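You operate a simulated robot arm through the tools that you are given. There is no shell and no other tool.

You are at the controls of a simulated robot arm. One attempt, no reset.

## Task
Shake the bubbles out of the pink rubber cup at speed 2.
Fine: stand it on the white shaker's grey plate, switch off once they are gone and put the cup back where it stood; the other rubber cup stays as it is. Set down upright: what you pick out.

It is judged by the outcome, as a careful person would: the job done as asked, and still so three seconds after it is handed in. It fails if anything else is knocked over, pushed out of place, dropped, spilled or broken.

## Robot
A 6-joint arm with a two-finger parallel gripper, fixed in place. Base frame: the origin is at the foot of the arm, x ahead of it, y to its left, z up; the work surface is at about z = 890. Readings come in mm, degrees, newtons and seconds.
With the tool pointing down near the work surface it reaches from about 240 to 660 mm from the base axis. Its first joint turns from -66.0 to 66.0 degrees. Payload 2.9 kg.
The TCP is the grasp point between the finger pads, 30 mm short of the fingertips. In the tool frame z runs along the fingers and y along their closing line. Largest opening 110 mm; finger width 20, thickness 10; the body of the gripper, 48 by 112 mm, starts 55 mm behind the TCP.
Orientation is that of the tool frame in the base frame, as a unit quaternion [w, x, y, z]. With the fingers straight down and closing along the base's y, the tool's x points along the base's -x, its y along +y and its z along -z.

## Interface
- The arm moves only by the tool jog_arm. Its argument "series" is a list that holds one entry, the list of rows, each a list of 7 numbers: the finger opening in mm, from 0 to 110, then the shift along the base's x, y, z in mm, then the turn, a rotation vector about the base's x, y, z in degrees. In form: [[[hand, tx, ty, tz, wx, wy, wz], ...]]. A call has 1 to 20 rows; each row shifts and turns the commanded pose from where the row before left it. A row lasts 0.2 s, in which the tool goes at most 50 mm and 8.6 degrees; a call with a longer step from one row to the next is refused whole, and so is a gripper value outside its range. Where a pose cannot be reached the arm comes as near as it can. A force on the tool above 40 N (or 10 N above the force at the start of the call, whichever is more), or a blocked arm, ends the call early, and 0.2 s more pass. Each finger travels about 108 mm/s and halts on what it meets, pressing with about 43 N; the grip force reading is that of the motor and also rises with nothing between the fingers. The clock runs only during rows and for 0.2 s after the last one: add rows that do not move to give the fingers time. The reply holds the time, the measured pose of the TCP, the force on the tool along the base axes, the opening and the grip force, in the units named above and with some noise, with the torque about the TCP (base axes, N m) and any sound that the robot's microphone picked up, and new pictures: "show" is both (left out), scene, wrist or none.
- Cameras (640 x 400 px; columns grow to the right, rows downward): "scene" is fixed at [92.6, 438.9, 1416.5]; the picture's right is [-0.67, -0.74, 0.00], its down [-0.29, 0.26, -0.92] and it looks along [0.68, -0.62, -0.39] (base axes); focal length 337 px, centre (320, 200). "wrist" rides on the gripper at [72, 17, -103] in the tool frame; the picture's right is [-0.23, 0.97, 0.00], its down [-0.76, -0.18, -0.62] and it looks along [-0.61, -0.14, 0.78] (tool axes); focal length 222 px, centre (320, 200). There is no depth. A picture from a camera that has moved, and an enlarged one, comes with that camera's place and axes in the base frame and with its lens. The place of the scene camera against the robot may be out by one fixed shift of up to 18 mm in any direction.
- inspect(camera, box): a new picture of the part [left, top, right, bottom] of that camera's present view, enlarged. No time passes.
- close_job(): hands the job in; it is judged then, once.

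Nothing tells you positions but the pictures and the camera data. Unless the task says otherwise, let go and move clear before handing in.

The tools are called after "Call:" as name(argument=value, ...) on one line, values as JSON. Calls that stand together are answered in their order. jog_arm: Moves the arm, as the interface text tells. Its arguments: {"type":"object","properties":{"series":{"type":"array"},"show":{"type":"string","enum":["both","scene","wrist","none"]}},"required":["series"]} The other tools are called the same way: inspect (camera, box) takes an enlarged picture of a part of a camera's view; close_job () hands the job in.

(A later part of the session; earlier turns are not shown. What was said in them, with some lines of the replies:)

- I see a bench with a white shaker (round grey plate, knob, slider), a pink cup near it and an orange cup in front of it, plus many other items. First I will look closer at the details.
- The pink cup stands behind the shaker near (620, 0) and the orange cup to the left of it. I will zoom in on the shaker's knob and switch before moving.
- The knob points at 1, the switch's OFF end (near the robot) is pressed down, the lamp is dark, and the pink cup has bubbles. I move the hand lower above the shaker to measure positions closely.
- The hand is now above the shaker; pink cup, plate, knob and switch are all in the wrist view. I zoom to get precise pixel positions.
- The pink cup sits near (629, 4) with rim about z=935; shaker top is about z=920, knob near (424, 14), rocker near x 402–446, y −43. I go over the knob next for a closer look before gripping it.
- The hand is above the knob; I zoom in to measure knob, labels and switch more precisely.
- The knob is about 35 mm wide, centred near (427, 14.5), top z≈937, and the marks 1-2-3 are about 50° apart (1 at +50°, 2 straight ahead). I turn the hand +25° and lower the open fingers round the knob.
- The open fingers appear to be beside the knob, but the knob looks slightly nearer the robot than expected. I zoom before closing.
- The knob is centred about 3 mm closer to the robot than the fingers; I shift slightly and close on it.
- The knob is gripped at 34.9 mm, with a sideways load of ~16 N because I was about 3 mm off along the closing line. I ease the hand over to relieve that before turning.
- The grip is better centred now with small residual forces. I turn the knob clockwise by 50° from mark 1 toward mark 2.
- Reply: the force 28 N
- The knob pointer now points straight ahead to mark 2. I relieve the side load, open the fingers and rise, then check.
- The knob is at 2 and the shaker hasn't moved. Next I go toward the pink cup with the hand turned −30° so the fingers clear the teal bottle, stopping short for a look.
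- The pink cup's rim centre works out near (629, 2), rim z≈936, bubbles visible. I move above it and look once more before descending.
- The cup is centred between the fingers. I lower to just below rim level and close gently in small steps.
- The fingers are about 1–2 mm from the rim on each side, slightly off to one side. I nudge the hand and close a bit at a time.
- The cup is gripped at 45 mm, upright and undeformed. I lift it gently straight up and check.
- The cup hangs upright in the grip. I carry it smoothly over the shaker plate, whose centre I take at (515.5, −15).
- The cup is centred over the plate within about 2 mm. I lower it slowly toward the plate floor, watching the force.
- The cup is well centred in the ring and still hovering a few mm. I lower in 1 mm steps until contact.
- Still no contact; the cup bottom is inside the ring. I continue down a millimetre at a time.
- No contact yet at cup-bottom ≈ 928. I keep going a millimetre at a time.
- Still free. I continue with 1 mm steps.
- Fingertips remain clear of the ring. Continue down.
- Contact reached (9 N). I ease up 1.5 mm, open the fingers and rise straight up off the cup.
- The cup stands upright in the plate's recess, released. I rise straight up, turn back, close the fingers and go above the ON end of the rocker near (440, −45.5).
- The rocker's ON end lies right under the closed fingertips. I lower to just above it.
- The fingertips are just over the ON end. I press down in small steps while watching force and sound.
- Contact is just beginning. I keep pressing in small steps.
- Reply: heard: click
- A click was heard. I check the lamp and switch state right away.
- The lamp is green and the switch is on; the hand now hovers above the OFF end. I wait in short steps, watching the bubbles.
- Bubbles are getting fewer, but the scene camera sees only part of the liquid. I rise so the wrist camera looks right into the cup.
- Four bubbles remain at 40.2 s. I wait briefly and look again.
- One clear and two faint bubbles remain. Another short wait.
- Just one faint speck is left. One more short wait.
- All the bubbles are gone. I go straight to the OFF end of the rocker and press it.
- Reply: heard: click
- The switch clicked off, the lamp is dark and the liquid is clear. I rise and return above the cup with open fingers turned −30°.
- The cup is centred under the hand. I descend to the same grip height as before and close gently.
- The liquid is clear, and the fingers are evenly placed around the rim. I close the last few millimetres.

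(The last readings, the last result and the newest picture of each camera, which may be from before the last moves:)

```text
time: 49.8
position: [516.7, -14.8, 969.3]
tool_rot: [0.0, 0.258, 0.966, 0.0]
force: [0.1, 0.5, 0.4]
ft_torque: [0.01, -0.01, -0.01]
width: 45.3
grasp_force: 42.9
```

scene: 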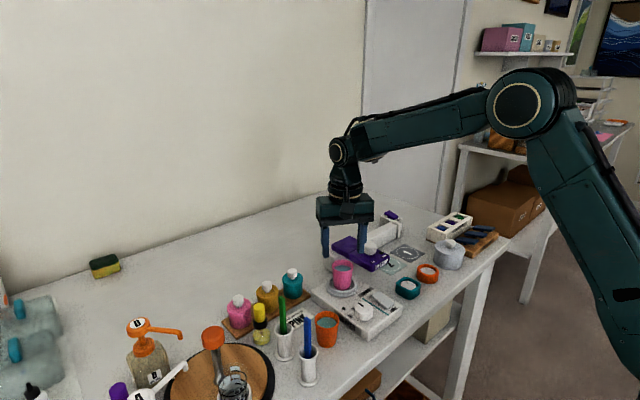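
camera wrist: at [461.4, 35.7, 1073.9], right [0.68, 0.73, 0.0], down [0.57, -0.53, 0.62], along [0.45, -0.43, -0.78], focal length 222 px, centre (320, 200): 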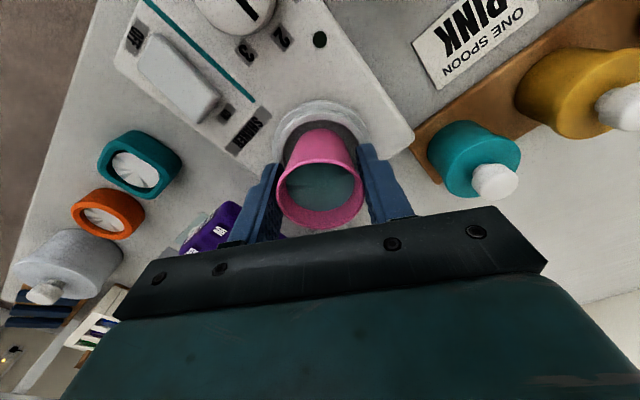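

Gripped at 45.3 mm with no side load. I lift the cup slowly off the plate to carrying height.

Call:
jog_arm(series=[[[42, 0, 0, 1, 0, 0, 0], [42, 0, 0, 3, 0, 0, 0], [42, 0, 0, 5, 0, 0, 0], [42, 0, 0, 6, 0, 0, 0], [42, 0, 0, 5, 0, 0, 0], [42, 0, 0, 3, 0, 0, 0], [42, 0, 0, 2, 0, 0, 0], [42, 0, 0, 0.2, 0, 0, 0], [42, 0, 0, 0, 0, 0, 0]]])

Call:
inspect(camera="scene", box=[290, 200, 410, 310])

```text
time: 51.8
position: [517.1, -15.2, 995.4]
tool_rot: [0.0, 0.258, 0.966, 0.0]
force: [0.5, 0.1, 0.5]
ft_torque: [-0.02, 0.0, -0.03]
width: 45.0
grasp_force: 43.5
camera wrist: at [461.1, 36.6, 1099.6], right [0.68, 0.73, 0.0], down [0.57, -0.53, 0.62], along [0.45, -0.43, -0.78], focal length 222 px, centre (320, 200)
```

scene: 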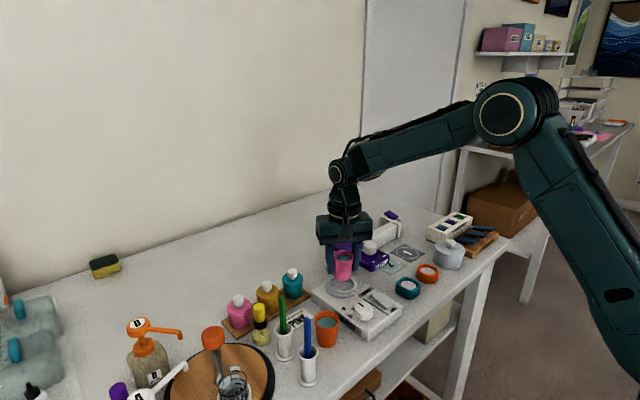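
wrist: 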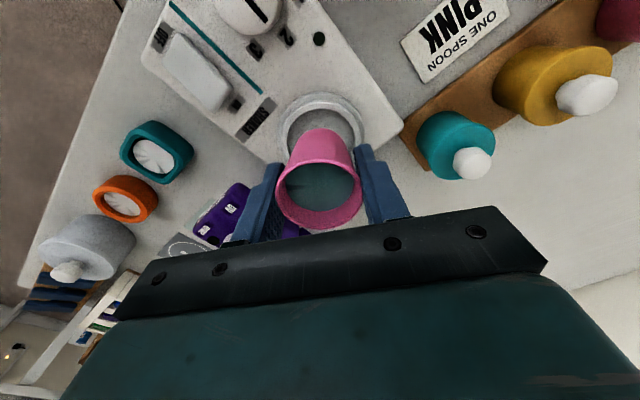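

```text
3.64 times, centred on (350, 255) of scene
camera zoom: at [92.6, 438.9, 1416.5], right [-0.67, -0.74, 0.0], down [-0.29, 0.26, -0.92], along [0.68, -0.62, -0.39], focal length 1226 px, centre (211, 0)
```

zoom: 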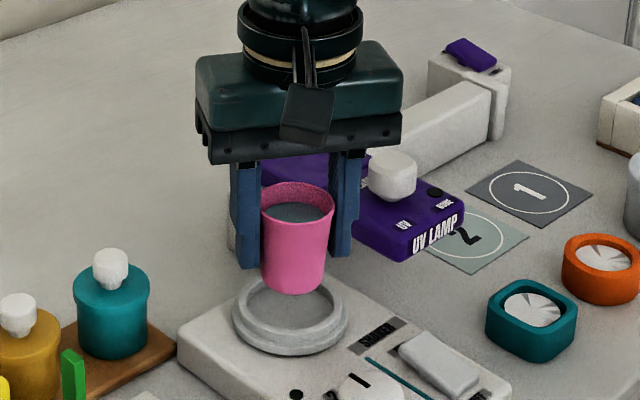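

The cup is lifted cleanly. I carry it back over its original spot at (628.6, 1.3).

Call:
jog_arm(series=[[[42, 2, 0.3, 0, 0, 0, 0], [42, 4, 0.6, 0, 0, 0, 0], [42, 7, 1, 0, 0, 0, 0], [42, 9, 1.3, 0, 0, 0, 0], [42, 10, 1.5, 0, 0, 0, 0], [42, 10, 1.5, 0, 0, 0, 0], [42, 10, 1.5, 0, 0, 0, 0], [42, 10, 1.5, 0, 0, 0, 0], [42, 10, 1.5, 0, 0, 0, 0], [42, 10, 1.5, 0, 0, 0, 0], [42, 9, 1.3, 0, 0, 0, 0], [42, 8, 1.2, 0, 0, 0, 0], [42, 6, 0.9, 0, 0, 0, 0], [42, 3.4, 0.5, 0, 0, 0, 0], [42, 2.2, 0.3, 0, 0, 0, 0], [42, 1, 0.2, 0, 0, 0, 0], [42, 0, 0, 0, 0, 0, 0]]])

Call:
inspect(camera="wrist", box=[220, 90, 420, 260])

```text
time: 55.4
position: [628.9, 0.6, 995.1]
tool_rot: [0.001, 0.259, 0.966, 0.0]
force: [0.1, 0.7, -0.4]
ft_torque: [-0.01, 0.0, -0.02]
width: 45.4
grasp_force: 43.1
camera wrist: at [573.1, 53.2, 1100.2], right [0.68, 0.73, 0.0], down [0.57, -0.53, 0.62], along [0.45, -0.43, -0.78], focal length 222 px, centre (320, 200)
```

scene: 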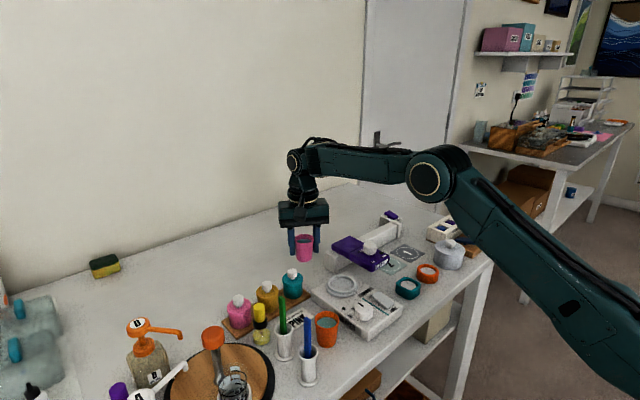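
wrist: 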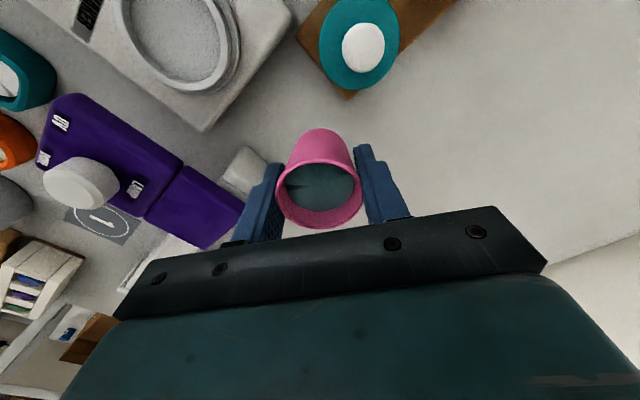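

```text
2.35 times, centred on (320, 175) of wrist
camera zoom: at [573.1, 53.2, 1100.2], right [0.68, 0.73, 0.0], down [0.57, -0.53, 0.62], along [0.45, -0.43, -0.78], focal length 523 px, centre (320, 259)
```

zoom: 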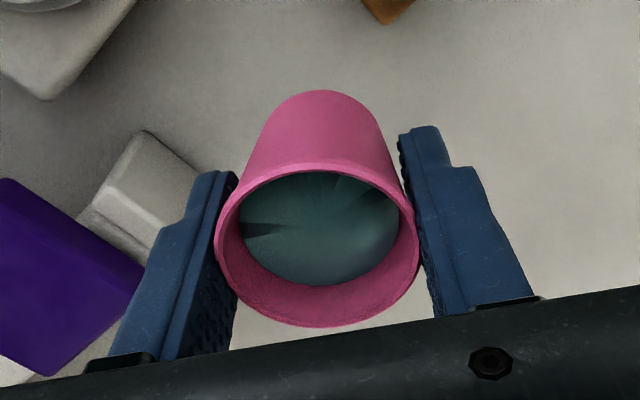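

The view matches the one right after I first lifted it. I lower the cup, slowing near the table.

Call:
jog_arm(series=[[[42, 0, 0, -2, 0, 0, 0], [42, 0, 0, -4, 0, 0, 0], [42, 0, 0, -7, 0, 0, 0], [42, 0, 0, -8, 0, 0, 0], [42, 0, 0, -8, 0, 0, 0], [42, 0, 0, -8, 0, 0, 0], [42, 0, 0, -7, 0, 0, 0], [42, 0, 0, -5, 0, 0, 0], [42, 0, 0, -4, 0, 0, 0], [42, 0, 0, -2, 0, 0, 0], [42, 0, 0, -1, 0, 0, 0], [42, 0, 0, -1, 0, 0, 0], [42, 0, 0, 0, 0, 0, 0]]], show="none")

Call:
inspect(camera="scene", box=[280, 240, 344, 300])

```text
time: 58.2
position: [629.1, 2.2, 937.6]
tool_rot: [0.0, 0.259, 0.966, 0.001]
force: [0.2, -0.2, -0.1]
ft_torque: [0.02, -0.01, 0.01]
width: 45.3
grasp_force: 43.3
```

```text
6.67 times, centred on (312, 270) of scene
camera zoom: at [92.6, 438.9, 1416.5], right [-0.67, -0.74, 0.0], down [-0.29, 0.26, -0.92], along [0.68, -0.62, -0.39], focal length 2248 px, centre (373, -267)
```

zoom: 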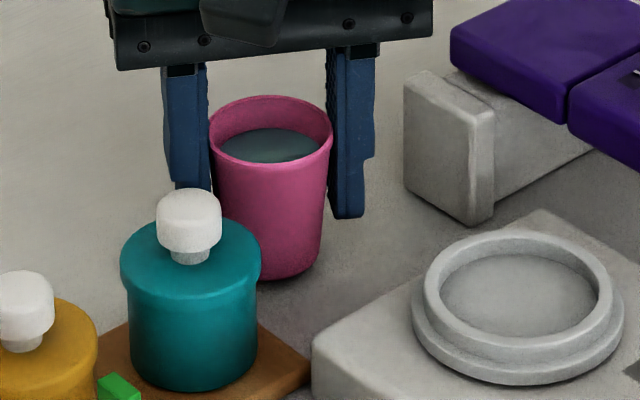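

The cup hovers a few millimetres above its spot. I lower in 1 mm steps until it touches.

Call:
jog_arm(series=[[[42, 0, 0, -1, 0, 0, 0], [42, 0, 0, -1, 0, 0, 0], [42, 0, 0, 0, 0, 0, 0]]], show="none")

Call:
jog_arm(series=[[[42, 0, 0, -1, 0, 0, 0], [42, 0, 0, 0, 0, 0, 0]]], show="none")

Call:
inspect(camera="scene", box=[280, 240, 344, 300])

```text
time: 59.0
position: [628.0, 2.6, 935.6]
tool_rot: [0.0, 0.259, 0.966, 0.0]
force: [0.1, -0.2, 0.0]
ft_torque: [-0.01, 0.01, 0.01]
width: 45.0
grasp_force: 43.1
```

```text
time: 59.6
position: [628.8, 2.9, 935.5]
tool_rot: [0.0, 0.259, 0.966, 0.0]
force: [0.2, -1.6, -1.1]
ft_torque: [-0.01, 0.01, 0.02]
width: 45.0
grasp_force: 43.4
```

```text
6.67 times, centred on (312, 270) of scene
camera zoom: at [92.6, 438.9, 1416.5], right [-0.67, -0.74, 0.0], down [-0.29, 0.26, -0.92], along [0.68, -0.62, -0.39], focal length 2248 px, centre (373, -267)
```

zoom: 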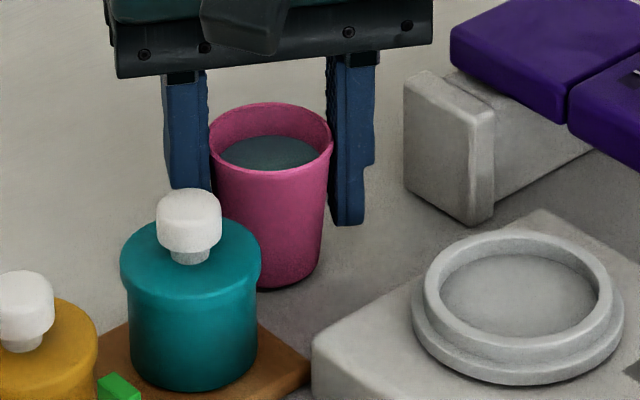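

About 2 mm remain. I continue down.

Call:
jog_arm(series=[[[42, 0, 0, -1, 0, 0, 0], [42, 0, 0, 0, 0, 0, 0]]], show="none")

Call:
jog_arm(series=[[[42, 0, 0, -1, 0, 0, 0], [42, 0, 0, 0, 0, 0, 0]]], show="none")

```text
time: 60.2
position: [627.4, 3.0, 934.0]
tool_rot: [0.0, 0.259, 0.966, 0.0]
force: [-0.1, 0.7, 0.2]
ft_torque: [0.01, -0.03, 0.01]
width: 45.3
grasp_force: 43.2
```

```text
time: 60.8
position: [627.4, 2.1, 933.6]
tool_rot: [-0.001, 0.259, 0.966, -0.001]
force: [0.1, -0.8, 1.4]
ft_torque: [-0.06, -0.01, 0.02]
width: 45.0
grasp_force: 43.1
```

Call:
jog_arm(series=[[[42, 0, 0, -0.7, 0, 0, 0], [42, 0, 0, 0, 0, 0, 0]]], show="wrist")

Call:
inspect(camera="scene", box=[280, 240, 344, 300])

```text
time: 61.4
position: [628.9, 1.4, 933.2]
tool_rot: [0.001, 0.259, 0.966, 0.0]
force: [-2.4, 2.9, 8.8]
ft_torque: [0.03, 0.18, -0.03]
width: 45.1
grasp_force: 43.3
camera wrist: at [572.5, 53.5, 1037.9], right [0.68, 0.73, 0.0], down [0.57, -0.53, 0.62], along [0.46, -0.43, -0.78], focal length 222 px, centre (320, 200)
```

wrist: 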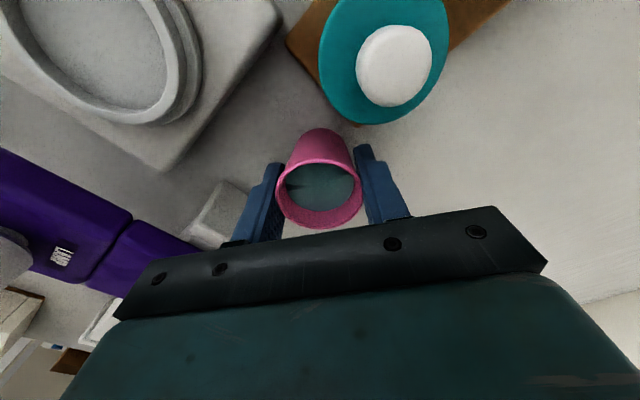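

```text
6.67 times, centred on (312, 270) of scene
camera zoom: at [92.4, 439.0, 1416.4], right [-0.67, -0.74, 0.0], down [-0.29, 0.26, -0.92], along [0.68, -0.62, -0.39], focal length 2248 px, centre (373, -267)
```

zoom: 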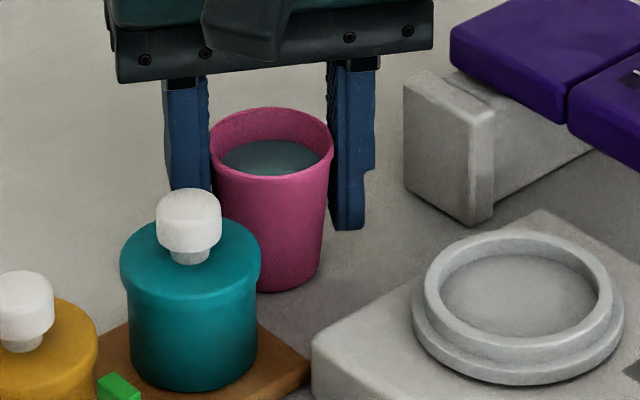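

The cup touches the table (8.8 N) and sits where it originally appeared. I ease the pressure, open and rise clear.

Call:
jog_arm(series=[[[42, 0, 0, 1.3, 0, 0, 0], [46, 0, 0, 0, 0, 0, 0], [50, 0, 0, 0, 0, 0, 0], [56, 0, 0, 0, 0, 0, 0], [62, 0, 0, 0, 0, 0, 0], [66, 0, 0, 0, 0, 0, 0], [66, 0, 0, 0, 0, 0, 0]]], show="wrist")

Call:
inspect(camera="scene", box=[280, 240, 344, 300])

```text
time: 63.0
position: [628.1, 1.2, 934.7]
tool_rot: [0.0, 0.259, 0.966, 0.0]
force: [-0.1, -0.8, 0.2]
ft_torque: [0.0, -0.01, 0.0]
width: 66.1
grasp_force: 0.0
camera wrist: at [573.1, 53.5, 1038.2], right [0.68, 0.73, 0.0], down [0.57, -0.53, 0.62], along [0.45, -0.43, -0.78], focal length 222 px, centre (320, 200)
```

wrist: 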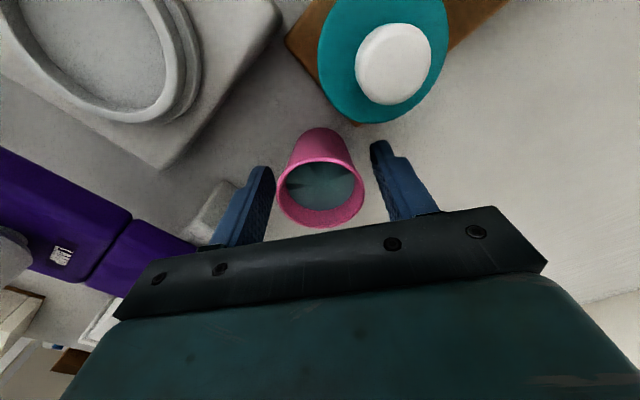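

```text
6.67 times, centred on (312, 270) of scene
camera zoom: at [92.6, 438.9, 1416.5], right [-0.67, -0.74, 0.0], down [-0.29, 0.26, -0.92], along [0.68, -0.62, -0.39], focal length 2248 px, centre (373, -267)
```

zoom: 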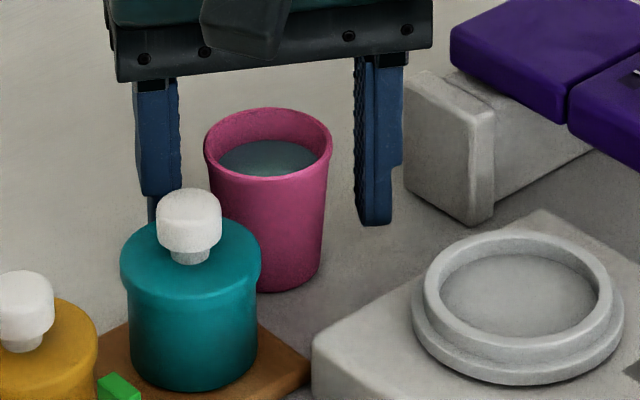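

The cup stands upright within about 1 mm of its original place. I rise straight up and retreat clear of the bench items.

Call:
jog_arm(series=[[[66, 0, 0, 8, 0, 0, 0], [66, 0, 0, 18, 0, 0, 0], [66, 0, 0, 22, 0, 0, 0], [66, 0, 0, 25, 0, 0, 0], [66, 0, 0, 25, 0, 0, 0], [66, -20, -5, 25, 0, 0, 7.5], [66, -25, -10, 25, 0, 0, 7.5], [66, -25, -10, 25, 0, 0, 7.5], [66, -25, -10, 20, 0, 0, 7.5], [66, -25, -10, 10, 0, 0, 0], [66, -25, -10, 0, 0, 0, 0], [66, 0, 0, 0, 0, 0, 0]]])

Call:
inspect(camera="scene", box=[280, 230, 440, 350])

Call:
inspect(camera="wrist", box=[290, 0, 470, 190])

```text
time: 65.6
position: [483.8, -52.5, 1137.1]
tool_rot: [0.0, 0.0, 1.0, 0.0]
force: [0.0, -0.1, 0.1]
ft_torque: [0.0, 0.0, 0.02]
width: 66.1
grasp_force: 0.1
camera wrist: at [409.8, -34.4, 1242.0], right [0.23, 0.97, 0.0], down [0.76, -0.18, 0.62], along [0.61, -0.14, -0.78], focal length 222 px, centre (320, 200)
```

scene: 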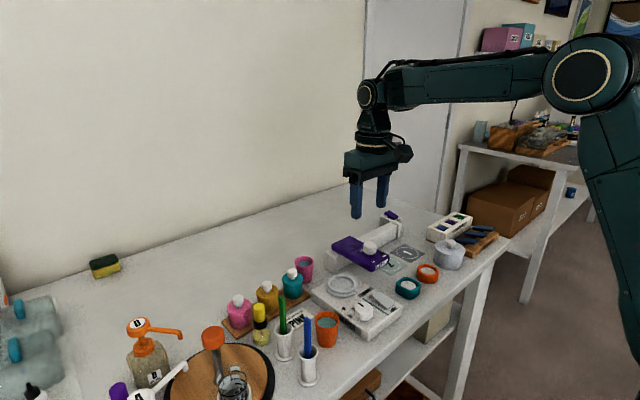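
wrist: 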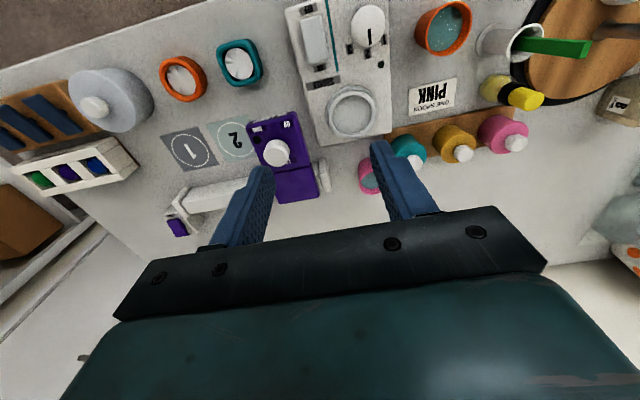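

```text
3.33 times, centred on (360, 290) of scene
camera zoom: at [92.6, 438.9, 1416.5], right [-0.67, -0.74, 0.0], down [-0.29, 0.26, -0.92], along [0.68, -0.62, -0.39], focal length 1124 px, centre (187, -100)
```

zoom: 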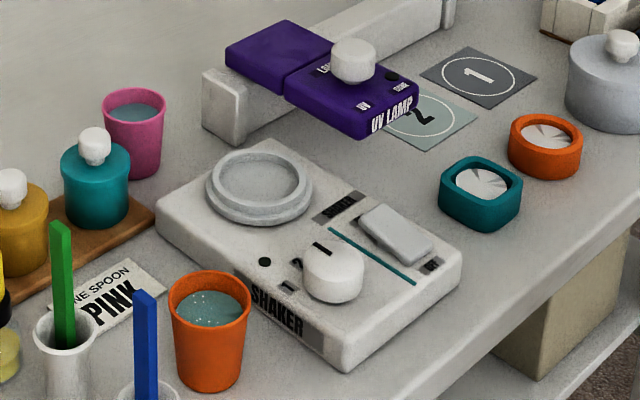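

```text
2.11 times, centred on (380, 95) of wrist
camera zoom: at [409.8, -34.4, 1242.0], right [0.23, 0.97, 0.0], down [0.76, -0.18, 0.62], along [0.61, -0.14, -0.78], focal length 468 px, centre (194, 421)
```

zoom: 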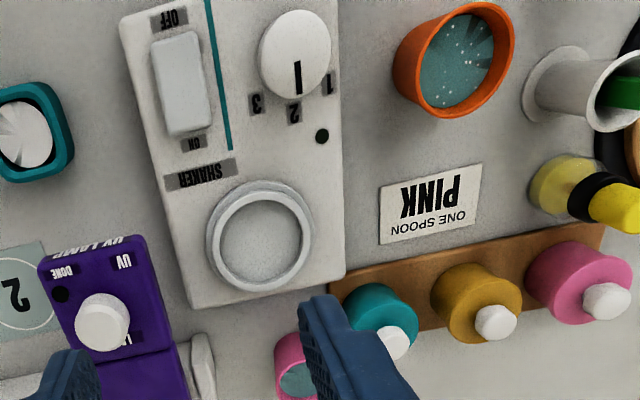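

Everything is in order: the pink cup is back upright with clear liquid, the shaker is off with its lamp dark and the knob at 2, and the orange cup and other items are untouched. The hand is clear, so I hand the job in.

Call:
close_job()

```text
The job is handed in.
```

The pink cup's bubbles are shaken out at speed 2, and it is back upright on its spot, about 1 mm from where it stood. I watched the liquid in the cup while it shook and switched off about two seconds after the last bubble disappeared.

- **Shaker:** it is off with its lamp dark. I left the speed knob at 2; it was at 1 when I started.
- **Everything else:** in the final pictures the orange cup and the other items look untouched, and I saw nothing spilled.

The hand was open and clear of the bench when I handed the job in.
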